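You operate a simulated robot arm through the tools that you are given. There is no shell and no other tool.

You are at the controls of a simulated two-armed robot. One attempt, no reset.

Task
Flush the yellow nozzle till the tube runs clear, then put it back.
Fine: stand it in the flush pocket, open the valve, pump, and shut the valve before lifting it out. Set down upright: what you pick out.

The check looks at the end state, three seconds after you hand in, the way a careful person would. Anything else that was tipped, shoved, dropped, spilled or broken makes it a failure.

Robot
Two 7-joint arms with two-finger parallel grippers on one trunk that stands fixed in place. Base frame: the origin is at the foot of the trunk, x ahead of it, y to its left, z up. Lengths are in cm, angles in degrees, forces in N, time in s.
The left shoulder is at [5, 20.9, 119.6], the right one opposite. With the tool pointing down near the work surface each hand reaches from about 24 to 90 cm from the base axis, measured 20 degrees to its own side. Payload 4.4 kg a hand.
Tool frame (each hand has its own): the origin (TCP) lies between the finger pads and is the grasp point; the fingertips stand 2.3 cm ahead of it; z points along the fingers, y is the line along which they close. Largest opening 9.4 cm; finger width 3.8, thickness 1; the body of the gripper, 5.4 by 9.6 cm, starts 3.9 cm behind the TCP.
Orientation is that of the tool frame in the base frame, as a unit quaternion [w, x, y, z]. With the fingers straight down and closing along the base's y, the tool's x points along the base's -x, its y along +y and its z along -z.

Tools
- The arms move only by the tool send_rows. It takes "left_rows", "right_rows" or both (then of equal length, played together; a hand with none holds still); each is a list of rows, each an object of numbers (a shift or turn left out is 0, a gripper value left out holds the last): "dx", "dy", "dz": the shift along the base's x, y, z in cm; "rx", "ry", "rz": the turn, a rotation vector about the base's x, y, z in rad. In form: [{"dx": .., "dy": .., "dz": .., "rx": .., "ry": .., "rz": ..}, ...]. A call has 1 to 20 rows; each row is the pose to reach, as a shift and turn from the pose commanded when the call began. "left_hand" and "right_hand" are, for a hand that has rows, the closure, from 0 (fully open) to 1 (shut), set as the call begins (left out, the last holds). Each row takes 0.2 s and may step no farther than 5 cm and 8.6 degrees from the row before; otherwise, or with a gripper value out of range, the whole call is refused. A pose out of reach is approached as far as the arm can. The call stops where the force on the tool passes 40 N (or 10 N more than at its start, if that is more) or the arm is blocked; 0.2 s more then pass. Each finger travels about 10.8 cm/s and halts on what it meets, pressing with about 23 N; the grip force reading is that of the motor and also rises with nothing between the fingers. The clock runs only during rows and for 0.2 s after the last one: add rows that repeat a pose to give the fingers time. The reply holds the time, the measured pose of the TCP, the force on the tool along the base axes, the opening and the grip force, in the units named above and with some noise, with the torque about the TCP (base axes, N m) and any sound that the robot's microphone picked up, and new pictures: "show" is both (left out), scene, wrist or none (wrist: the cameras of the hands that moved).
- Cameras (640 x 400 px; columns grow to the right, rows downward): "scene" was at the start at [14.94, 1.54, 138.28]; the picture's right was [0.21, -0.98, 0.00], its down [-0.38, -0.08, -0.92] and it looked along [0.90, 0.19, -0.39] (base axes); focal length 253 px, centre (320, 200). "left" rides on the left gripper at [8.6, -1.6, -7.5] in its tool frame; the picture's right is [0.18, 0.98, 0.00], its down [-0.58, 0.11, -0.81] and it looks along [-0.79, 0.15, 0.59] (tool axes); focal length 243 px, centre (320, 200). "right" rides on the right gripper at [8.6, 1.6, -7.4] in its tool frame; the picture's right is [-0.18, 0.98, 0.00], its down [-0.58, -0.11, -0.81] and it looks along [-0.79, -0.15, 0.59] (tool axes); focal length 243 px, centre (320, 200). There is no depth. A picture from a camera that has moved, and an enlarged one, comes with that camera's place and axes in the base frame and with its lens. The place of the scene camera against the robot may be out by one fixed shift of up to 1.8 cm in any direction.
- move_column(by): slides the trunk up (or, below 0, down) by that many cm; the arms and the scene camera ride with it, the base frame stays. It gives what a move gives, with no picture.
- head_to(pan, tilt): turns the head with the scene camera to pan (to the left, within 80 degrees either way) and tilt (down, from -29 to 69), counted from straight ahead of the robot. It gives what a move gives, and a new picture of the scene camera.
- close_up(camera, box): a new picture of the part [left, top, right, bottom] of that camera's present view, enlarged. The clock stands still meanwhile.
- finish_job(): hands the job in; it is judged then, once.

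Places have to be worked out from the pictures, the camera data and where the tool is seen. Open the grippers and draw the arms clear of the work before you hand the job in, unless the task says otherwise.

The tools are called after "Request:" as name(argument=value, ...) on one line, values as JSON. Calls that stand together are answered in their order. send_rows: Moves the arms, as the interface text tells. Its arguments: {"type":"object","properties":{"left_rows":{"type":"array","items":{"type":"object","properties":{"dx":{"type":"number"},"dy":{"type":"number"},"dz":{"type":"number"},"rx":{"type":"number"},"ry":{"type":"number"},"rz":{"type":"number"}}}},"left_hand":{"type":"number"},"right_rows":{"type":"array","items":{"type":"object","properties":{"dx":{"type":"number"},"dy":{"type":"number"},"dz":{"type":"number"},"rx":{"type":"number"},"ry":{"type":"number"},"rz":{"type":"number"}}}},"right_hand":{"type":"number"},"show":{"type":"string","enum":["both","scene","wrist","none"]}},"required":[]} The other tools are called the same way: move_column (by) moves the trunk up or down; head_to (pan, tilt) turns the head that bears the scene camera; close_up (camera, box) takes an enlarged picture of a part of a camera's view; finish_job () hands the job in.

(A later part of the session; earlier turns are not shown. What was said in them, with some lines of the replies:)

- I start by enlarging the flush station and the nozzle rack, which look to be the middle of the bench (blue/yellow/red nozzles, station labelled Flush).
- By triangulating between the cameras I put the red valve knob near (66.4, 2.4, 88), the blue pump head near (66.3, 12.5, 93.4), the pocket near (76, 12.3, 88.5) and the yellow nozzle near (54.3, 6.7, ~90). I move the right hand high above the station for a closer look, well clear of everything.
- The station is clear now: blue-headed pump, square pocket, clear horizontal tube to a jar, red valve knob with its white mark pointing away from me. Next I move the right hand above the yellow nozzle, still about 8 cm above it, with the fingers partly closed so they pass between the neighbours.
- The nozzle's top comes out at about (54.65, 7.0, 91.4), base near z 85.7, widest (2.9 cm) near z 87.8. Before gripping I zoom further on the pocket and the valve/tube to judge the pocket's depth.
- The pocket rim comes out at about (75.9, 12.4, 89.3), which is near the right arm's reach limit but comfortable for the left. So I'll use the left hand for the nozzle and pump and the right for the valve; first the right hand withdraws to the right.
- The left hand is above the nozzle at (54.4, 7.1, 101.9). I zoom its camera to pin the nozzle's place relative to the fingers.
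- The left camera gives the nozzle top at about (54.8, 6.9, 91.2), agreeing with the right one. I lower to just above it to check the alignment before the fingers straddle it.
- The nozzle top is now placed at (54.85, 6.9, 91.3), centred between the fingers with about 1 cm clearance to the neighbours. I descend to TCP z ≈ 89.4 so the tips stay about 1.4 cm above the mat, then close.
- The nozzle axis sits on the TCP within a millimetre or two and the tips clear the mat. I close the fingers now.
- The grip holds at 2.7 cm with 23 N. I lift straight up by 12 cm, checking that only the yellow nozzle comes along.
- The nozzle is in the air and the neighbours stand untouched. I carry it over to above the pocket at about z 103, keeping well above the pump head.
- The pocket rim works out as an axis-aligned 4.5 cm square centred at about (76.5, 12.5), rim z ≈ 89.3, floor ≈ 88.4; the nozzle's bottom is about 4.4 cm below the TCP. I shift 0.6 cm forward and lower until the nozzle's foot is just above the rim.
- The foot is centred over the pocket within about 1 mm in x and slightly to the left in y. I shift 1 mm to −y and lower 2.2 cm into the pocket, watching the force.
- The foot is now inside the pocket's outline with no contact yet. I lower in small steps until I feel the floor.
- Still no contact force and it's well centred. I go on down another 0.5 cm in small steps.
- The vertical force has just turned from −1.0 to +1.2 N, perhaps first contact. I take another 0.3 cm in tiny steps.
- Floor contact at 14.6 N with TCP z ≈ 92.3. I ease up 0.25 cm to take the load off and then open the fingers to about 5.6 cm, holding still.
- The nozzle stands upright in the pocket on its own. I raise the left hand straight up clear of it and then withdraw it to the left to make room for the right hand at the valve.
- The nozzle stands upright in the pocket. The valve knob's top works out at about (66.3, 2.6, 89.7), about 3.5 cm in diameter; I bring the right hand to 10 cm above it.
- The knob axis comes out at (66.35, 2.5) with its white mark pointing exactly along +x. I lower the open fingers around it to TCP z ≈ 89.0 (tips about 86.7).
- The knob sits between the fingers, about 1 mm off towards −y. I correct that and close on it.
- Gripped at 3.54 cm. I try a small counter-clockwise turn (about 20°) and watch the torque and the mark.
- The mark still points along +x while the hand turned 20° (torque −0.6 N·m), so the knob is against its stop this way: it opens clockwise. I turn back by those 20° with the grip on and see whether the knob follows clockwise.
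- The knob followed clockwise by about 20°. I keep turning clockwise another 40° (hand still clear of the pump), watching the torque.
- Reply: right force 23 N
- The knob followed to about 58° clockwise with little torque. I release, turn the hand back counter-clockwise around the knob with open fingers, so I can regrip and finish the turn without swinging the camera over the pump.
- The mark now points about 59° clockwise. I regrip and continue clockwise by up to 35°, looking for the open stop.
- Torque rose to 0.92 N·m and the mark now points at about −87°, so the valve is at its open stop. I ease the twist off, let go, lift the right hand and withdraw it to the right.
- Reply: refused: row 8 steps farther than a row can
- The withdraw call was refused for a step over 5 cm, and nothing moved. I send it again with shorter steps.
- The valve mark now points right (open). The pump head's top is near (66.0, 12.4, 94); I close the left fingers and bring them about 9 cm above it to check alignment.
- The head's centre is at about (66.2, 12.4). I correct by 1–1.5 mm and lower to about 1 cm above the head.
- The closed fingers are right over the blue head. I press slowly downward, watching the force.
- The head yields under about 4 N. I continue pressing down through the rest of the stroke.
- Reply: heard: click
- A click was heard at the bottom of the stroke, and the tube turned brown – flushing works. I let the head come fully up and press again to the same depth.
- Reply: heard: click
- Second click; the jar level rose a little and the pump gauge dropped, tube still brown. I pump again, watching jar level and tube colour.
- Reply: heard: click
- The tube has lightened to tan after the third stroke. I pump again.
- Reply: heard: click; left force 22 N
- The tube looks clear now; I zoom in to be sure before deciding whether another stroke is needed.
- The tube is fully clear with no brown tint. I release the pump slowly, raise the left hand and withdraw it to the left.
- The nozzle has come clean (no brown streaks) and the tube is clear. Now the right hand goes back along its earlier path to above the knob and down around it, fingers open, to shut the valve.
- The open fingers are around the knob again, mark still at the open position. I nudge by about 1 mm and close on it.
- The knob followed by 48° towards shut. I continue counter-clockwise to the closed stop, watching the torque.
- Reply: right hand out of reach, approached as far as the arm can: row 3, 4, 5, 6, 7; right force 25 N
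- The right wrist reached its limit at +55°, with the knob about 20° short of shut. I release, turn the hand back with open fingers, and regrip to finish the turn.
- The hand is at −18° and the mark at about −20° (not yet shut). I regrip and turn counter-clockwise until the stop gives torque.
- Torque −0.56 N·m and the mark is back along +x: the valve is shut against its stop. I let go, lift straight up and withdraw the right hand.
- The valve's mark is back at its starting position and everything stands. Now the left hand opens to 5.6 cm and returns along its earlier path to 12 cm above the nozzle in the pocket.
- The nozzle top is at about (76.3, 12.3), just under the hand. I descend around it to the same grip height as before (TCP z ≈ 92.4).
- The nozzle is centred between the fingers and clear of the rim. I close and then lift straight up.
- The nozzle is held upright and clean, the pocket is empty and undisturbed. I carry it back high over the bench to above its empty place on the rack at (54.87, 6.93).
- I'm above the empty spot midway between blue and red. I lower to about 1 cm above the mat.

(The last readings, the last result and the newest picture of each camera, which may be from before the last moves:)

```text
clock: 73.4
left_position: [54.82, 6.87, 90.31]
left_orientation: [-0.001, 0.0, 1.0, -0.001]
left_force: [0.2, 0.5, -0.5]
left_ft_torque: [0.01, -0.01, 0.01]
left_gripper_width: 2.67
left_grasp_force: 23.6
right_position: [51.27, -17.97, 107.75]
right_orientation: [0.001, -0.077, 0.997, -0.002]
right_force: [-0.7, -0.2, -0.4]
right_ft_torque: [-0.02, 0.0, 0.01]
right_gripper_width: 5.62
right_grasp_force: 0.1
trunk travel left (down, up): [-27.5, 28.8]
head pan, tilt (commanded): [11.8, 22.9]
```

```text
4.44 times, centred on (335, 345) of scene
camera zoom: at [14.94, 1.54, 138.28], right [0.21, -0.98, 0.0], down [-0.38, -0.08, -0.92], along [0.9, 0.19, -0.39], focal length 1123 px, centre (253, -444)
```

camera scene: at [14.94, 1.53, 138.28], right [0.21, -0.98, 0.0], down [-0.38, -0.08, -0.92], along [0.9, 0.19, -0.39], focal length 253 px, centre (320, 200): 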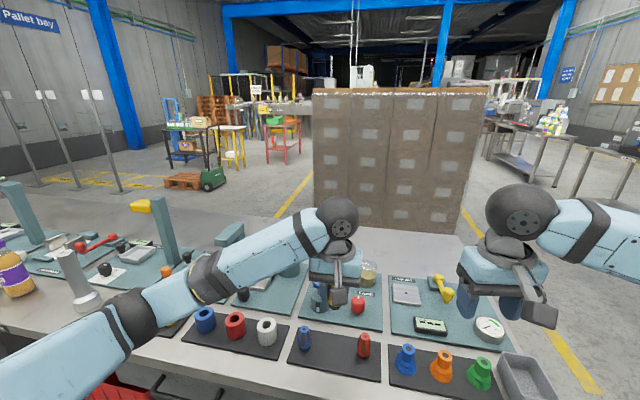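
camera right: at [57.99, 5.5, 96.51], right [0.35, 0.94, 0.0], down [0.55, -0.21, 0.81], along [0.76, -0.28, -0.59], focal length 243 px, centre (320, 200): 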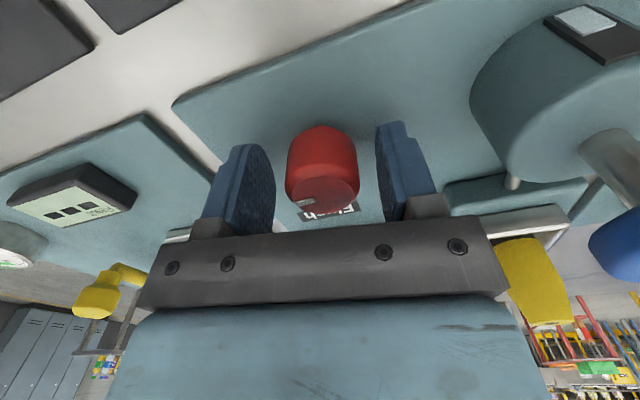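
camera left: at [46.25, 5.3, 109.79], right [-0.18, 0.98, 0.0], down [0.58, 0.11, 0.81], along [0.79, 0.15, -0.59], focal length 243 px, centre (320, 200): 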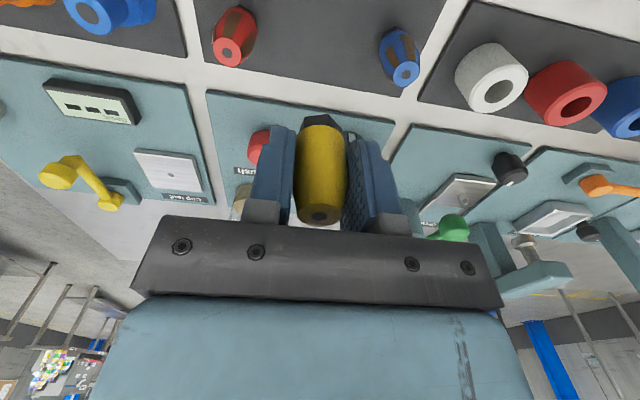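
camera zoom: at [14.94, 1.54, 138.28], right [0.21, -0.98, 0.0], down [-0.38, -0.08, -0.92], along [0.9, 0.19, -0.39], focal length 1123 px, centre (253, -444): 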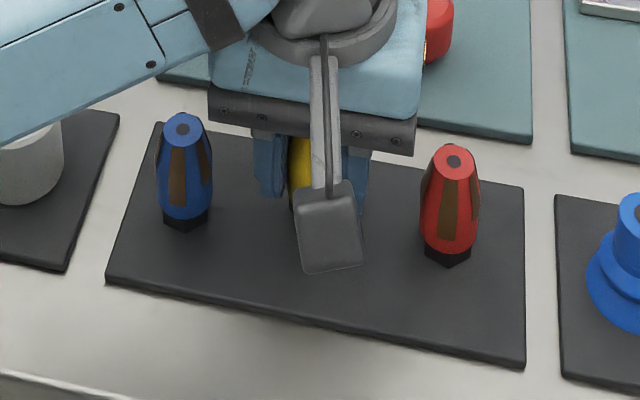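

Alignment looks as at pick-up. I lower gently by about 0.8 cm, watching for the mat.

Request:
send_rows(left_rows=[{"dz": -0.25}, {"dz": -0.5}, {"dz": -0.75}], show="none")

Request:
close_up(camera="left", box=[200, 80, 440, 240])

```text
clock: 74.2
left_position: [54.88, 6.88, 89.68]
left_orientation: [0.0, 0.0, 1.0, 0.0]
left_force: [0.1, -0.1, -1.2]
left_ft_torque: [0.02, 0.02, -0.02]
left_gripper_width: 2.66
left_grasp_force: 22.9
right_position: [51.2, -17.85, 107.83]
right_orientation: [0.001, -0.076, 0.997, -0.001]
right_force: [-0.4, 0.0, 0.1]
right_ft_torque: [0.01, 0.01, 0.01]
right_gripper_width: 5.66
right_grasp_force: 0.1
trunk travel left (down, up): [-27.5, 28.8]
head pan, tilt (commanded): [11.8, 22.9]
```

```text
2.50 times, centred on (320, 160) of left
camera zoom: at [46.24, 5.26, 97.12], right [-0.18, 0.98, 0.0], down [0.58, 0.11, 0.81], along [0.79, 0.15, -0.59], focal length 606 px, centre (320, 300)
```

zoom: 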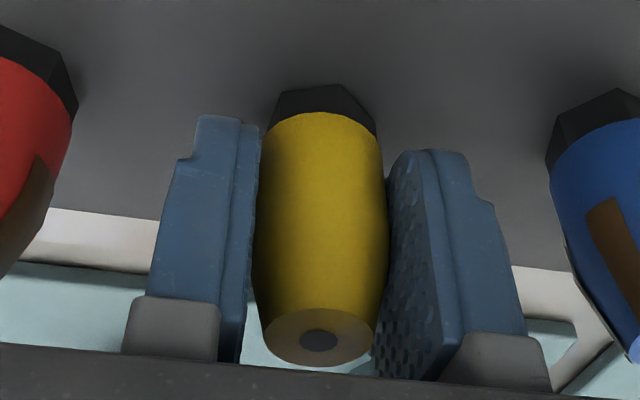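

No contact yet; the nozzle sits about 2 mm higher in the grip than at pick-up, so the mat should come at about z 89.2. I continue down in small steps.

Request:
send_rows(left_rows=[{"dz": -0.1}, {"dz": -0.2}, {"dz": -0.3}], show="none")

```text
clock: 75.0
left_position: [54.83, 6.95, 89.56]
left_orientation: [0.002, 0.0, 1.0, -0.001]
left_force: [2.0, -1.2, 7.5]
left_ft_torque: [-0.05, 0.03, 0.02]
left_gripper_width: 2.7
left_grasp_force: 23.3
right_position: [51.26, -18.03, 107.79]
right_orientation: [0.002, -0.077, 0.997, -0.002]
right_force: [1.2, -0.3, 0.4]
right_ft_torque: [-0.03, -0.01, 0.0]
right_gripper_width: 5.65
right_grasp_force: 0.0
trunk travel left (down, up): [-27.5, 28.8]
head pan, tilt (commanded): [11.8, 22.9]
```

Contact with the mat at 7.5 N. I ease up 1 mm and open the fingers, holding still.

Request:
send_rows(left_rows=[{"dz": 0.1}, {"dz": 0.12}], show="none")

Request:
send_rows(left_rows=[{"dz": 0}, {"dz": 0}, {"dz": 0}], left_hand=0.4, show="none")

Request:
close_up(camera="left", box=[200, 80, 440, 240])

```text
clock: 75.6
left_position: [54.81, 7.02, 89.48]
left_orientation: [0.0, 0.0, 1.0, 0.0]
left_force: [-0.7, -0.5, 0.5]
left_ft_torque: [-0.01, 0.0, 0.03]
left_gripper_width: 2.69
left_grasp_force: 23.5
right_position: [51.16, -18.03, 107.67]
right_orientation: [0.002, -0.076, 0.997, -0.002]
right_force: [0.1, 0.3, 0.7]
right_ft_torque: [0.01, -0.01, -0.01]
right_gripper_width: 5.64
right_grasp_force: 0.1
trunk travel left (down, up): [-27.5, 28.8]
head pan, tilt (commanded): [11.8, 22.9]
```

```text
clock: 76.4
left_position: [54.94, 6.87, 89.62]
left_orientation: [-0.001, 0.0, 1.0, 0.0]
left_force: [0.1, 1.1, 0.2]
left_ft_torque: [0.02, -0.04, -0.02]
left_gripper_width: 5.62
left_grasp_force: 0.1
right_position: [51.32, -17.9, 107.82]
right_orientation: [0.001, -0.076, 0.997, -0.001]
right_force: [-0.4, 0.7, -0.8]
right_ft_torque: [0.01, -0.03, -0.01]
right_gripper_width: 5.65
right_grasp_force: 0.1
trunk travel left (down, up): [-27.5, 28.8]
head pan, tilt (commanded): [11.8, 22.9]
```

```text
2.50 times, centred on (320, 160) of left
camera zoom: at [46.19, 5.3, 97.07], right [-0.18, 0.98, 0.0], down [0.58, 0.11, 0.81], along [0.79, 0.15, -0.59], focal length 606 px, centre (320, 300)
```

zoom: 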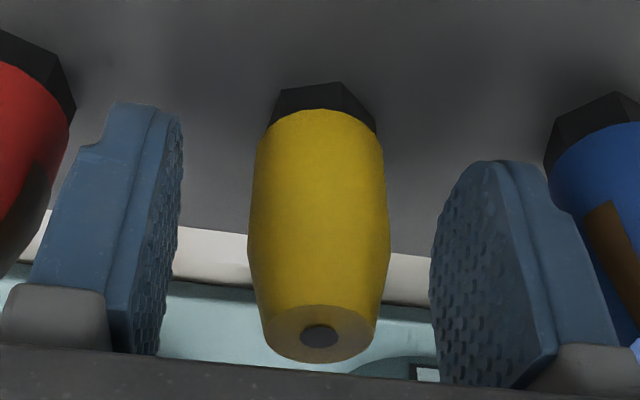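

The nozzle stands upright on the rack, free of the fingers. I lift straight up and withdraw the left hand to the left.

Request:
send_rows(left_rows=[{"dz": 1.5}, {"dz": 4}, {"dz": 7.5}, {"dz": 11.5}, {"dz": 15}, {"dx": -1, "dy": 3.5, "dz": 17.5}, {"dx": -1.5, "dy": 7, "dz": 20}, {"dx": -2, "dy": 10.5, "dz": 22.5}, {"dx": -2, "dy": 14, "dz": 25}, {"dx": -2, "dy": 17.5, "dz": 28}, {"dx": -2, "dy": 21, "dz": 31}, {"dx": -2, "dy": 24, "dz": 34}, {"dx": -2, "dy": 24, "dz": 34}], left_hand=0.4, show="scene")

Request:
close_up(camera="scene", box=[285, 300, 385, 390])

Request:
close_up(camera="scene", box=[290, 245, 390, 330])

```text
clock: 79.2
left_position: [52.93, 30.83, 123.53]
left_orientation: [-0.001, 0.0, 1.0, 0.0]
left_force: [0.9, -0.3, -0.2]
left_ft_torque: [0.03, 0.01, 0.0]
left_gripper_width: 5.65
left_grasp_force: 0.0
right_position: [51.27, -18.03, 107.73]
right_orientation: [0.001, -0.077, 0.997, -0.002]
right_force: [0.8, -0.7, 0.0]
right_ft_torque: [-0.02, 0.0, 0.02]
right_gripper_width: 5.6
right_grasp_force: 0.1
trunk travel left (down, up): [-27.5, 28.8]
head pan, tilt (commanded): [11.8, 22.9]
camera scene: at [15.01, 1.54, 138.26], right [0.21, -0.98, 0.0], down [-0.38, -0.08, -0.92], along [0.9, 0.19, -0.39], focal length 253 px, centre (320, 200)
```

scene: 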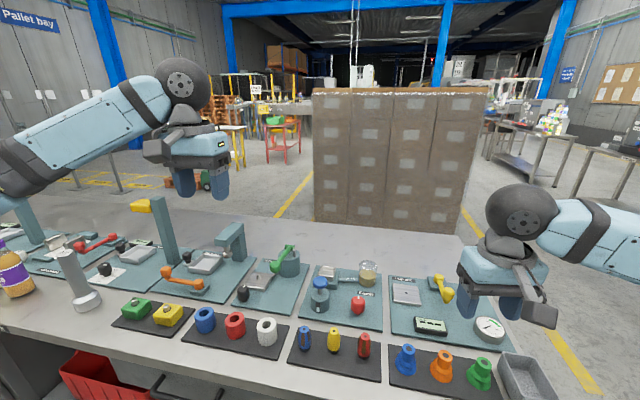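

```text
4.44 times, centred on (335, 345) of scene
camera zoom: at [15.01, 1.54, 138.26], right [0.21, -0.98, 0.0], down [-0.38, -0.08, -0.92], along [0.9, 0.19, -0.39], focal length 1123 px, centre (253, -444)
```

zoom: 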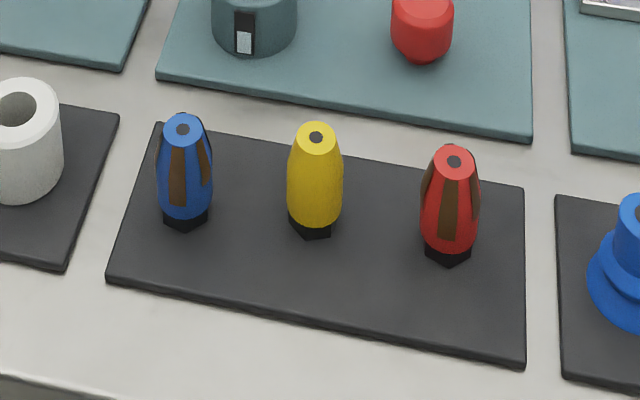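

```text
4.71 times, centred on (340, 288) of scene
camera zoom: at [15.01, 1.54, 138.26], right [0.21, -0.98, 0.0], down [-0.38, -0.08, -0.92], along [0.9, 0.19, -0.39], focal length 1189 px, centre (226, -212)
```

zoom: 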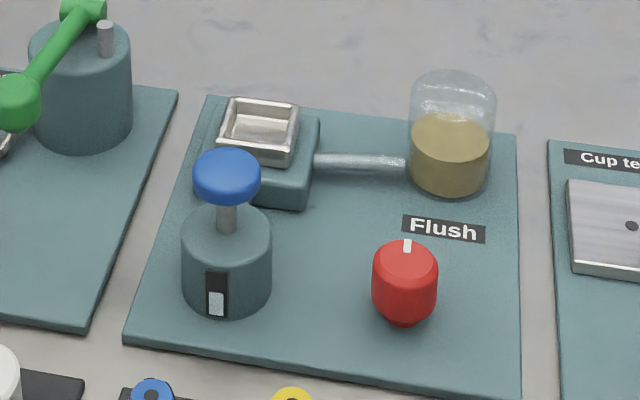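

The clean yellow nozzle stands upright in its place, the valve is shut, the tube is clear and nothing else has moved. I open both grippers fully and draw both hands further up and back.

Request:
send_rows(left_rows=[{"dz": 1}, {"dz": 2}, {"dz": 3}, {"dz": 4}, {"dz": 4}, {"dz": 4}], right_rows=[{"dx": -2, "dz": 3}, {"dx": -4, "dz": 6.5}, {"dx": -6, "dz": 10}, {"dx": -8, "dz": 14}, {"dx": -9, "dz": 18}, {"dx": -9, "dz": 18}], left_hand=0, right_hand=0, show="scene")

Request:
close_up(camera="scene", box=[0, 190, 320, 390])

Request:
close_up(camera="scene", box=[280, 240, 560, 400])

```text
clock: 80.6
left_position: [52.93, 30.83, 127.63]
left_orientation: [-0.001, -0.001, 1.0, 0.001]
left_force: [0.9, 0.1, 0.6]
left_ft_torque: [-0.01, 0.02, -0.01]
left_gripper_width: 9.37
left_grasp_force: 0.1
right_position: [42.46, -17.83, 125.99]
right_orientation: [0.001, -0.077, 0.997, -0.002]
right_force: [0.1, -1.5, -0.8]
right_ft_torque: [-0.03, 0.01, -0.01]
right_gripper_width: 9.41
right_grasp_force: 0.1
trunk travel left (down, up): [-27.5, 28.8]
head pan, tilt (commanded): [11.8, 22.9]
camera scene: at [15.01, 1.48, 138.26], right [0.21, -0.98, 0.0], down [-0.38, -0.08, -0.92], along [0.9, 0.19, -0.39], focal length 253 px, centre (320, 200)
```

scene: 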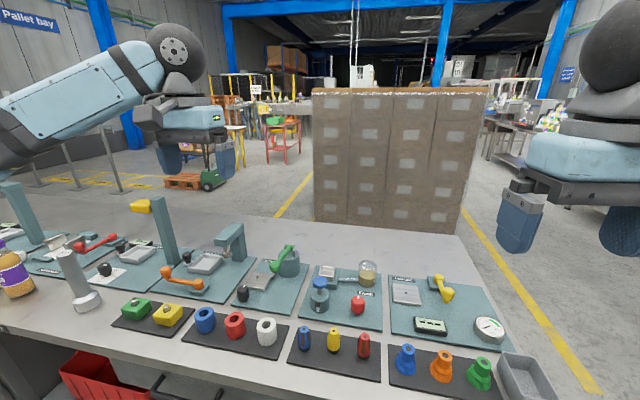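

```text
2.00 times, centred on (160, 290) of scene
camera zoom: at [15.01, 1.48, 138.26], right [0.21, -0.98, 0.0], down [-0.38, -0.08, -0.92], along [0.9, 0.19, -0.39], focal length 506 px, centre (640, 20)
```

zoom: 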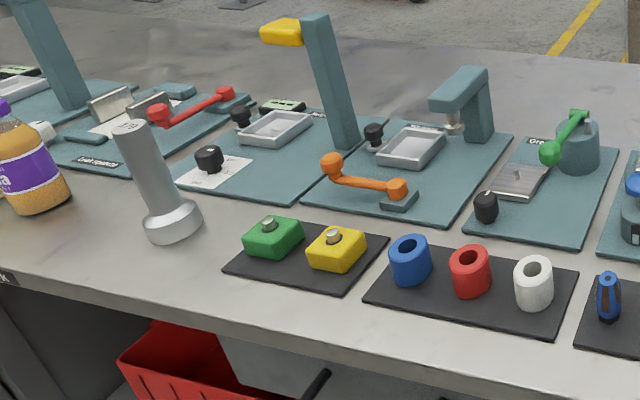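

```text
2.29 times, centred on (420, 320) of scene
camera zoom: at [15.01, 1.48, 138.26], right [0.21, -0.98, 0.0], down [-0.38, -0.08, -0.92], along [0.9, 0.19, -0.39], focal length 578 px, centre (91, -74)
```

zoom: 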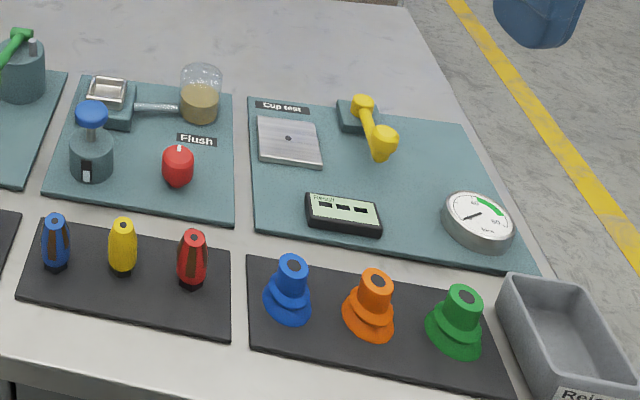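

The bench is as at the start except that the nozzle is clean and back in its place; both hands are open and clear. I hand the job in.

Request:
finish_job()

```text
The job is handed in.
```

The yellow nozzle is flushed and standing upright in its place on the rack. I've handed the job in and don't have the check's verdict yet.

- **Flush:** I stood the nozzle in the pocket, opened the valve to its stop, and pumped four strokes. The tube ran brown, then tan, and was clear on the fourth. The brown streaks on the nozzle were gone too.
- **Valve:** It was shut against its stop, with the mark back where it started, before I lifted the nozzle out.
- **Bench:** Nothing else looks tipped, moved or spilled in the last pictures. The flush jar holds more dirty liquid and the pump's gauge is lower, both from the pumping.
- **Arms:** Both grippers are open and drawn clear.

The valve opens clockwise. My first try was a small counter-clockwise turn against its closed stop; the fingers slipped and the knob did not move.
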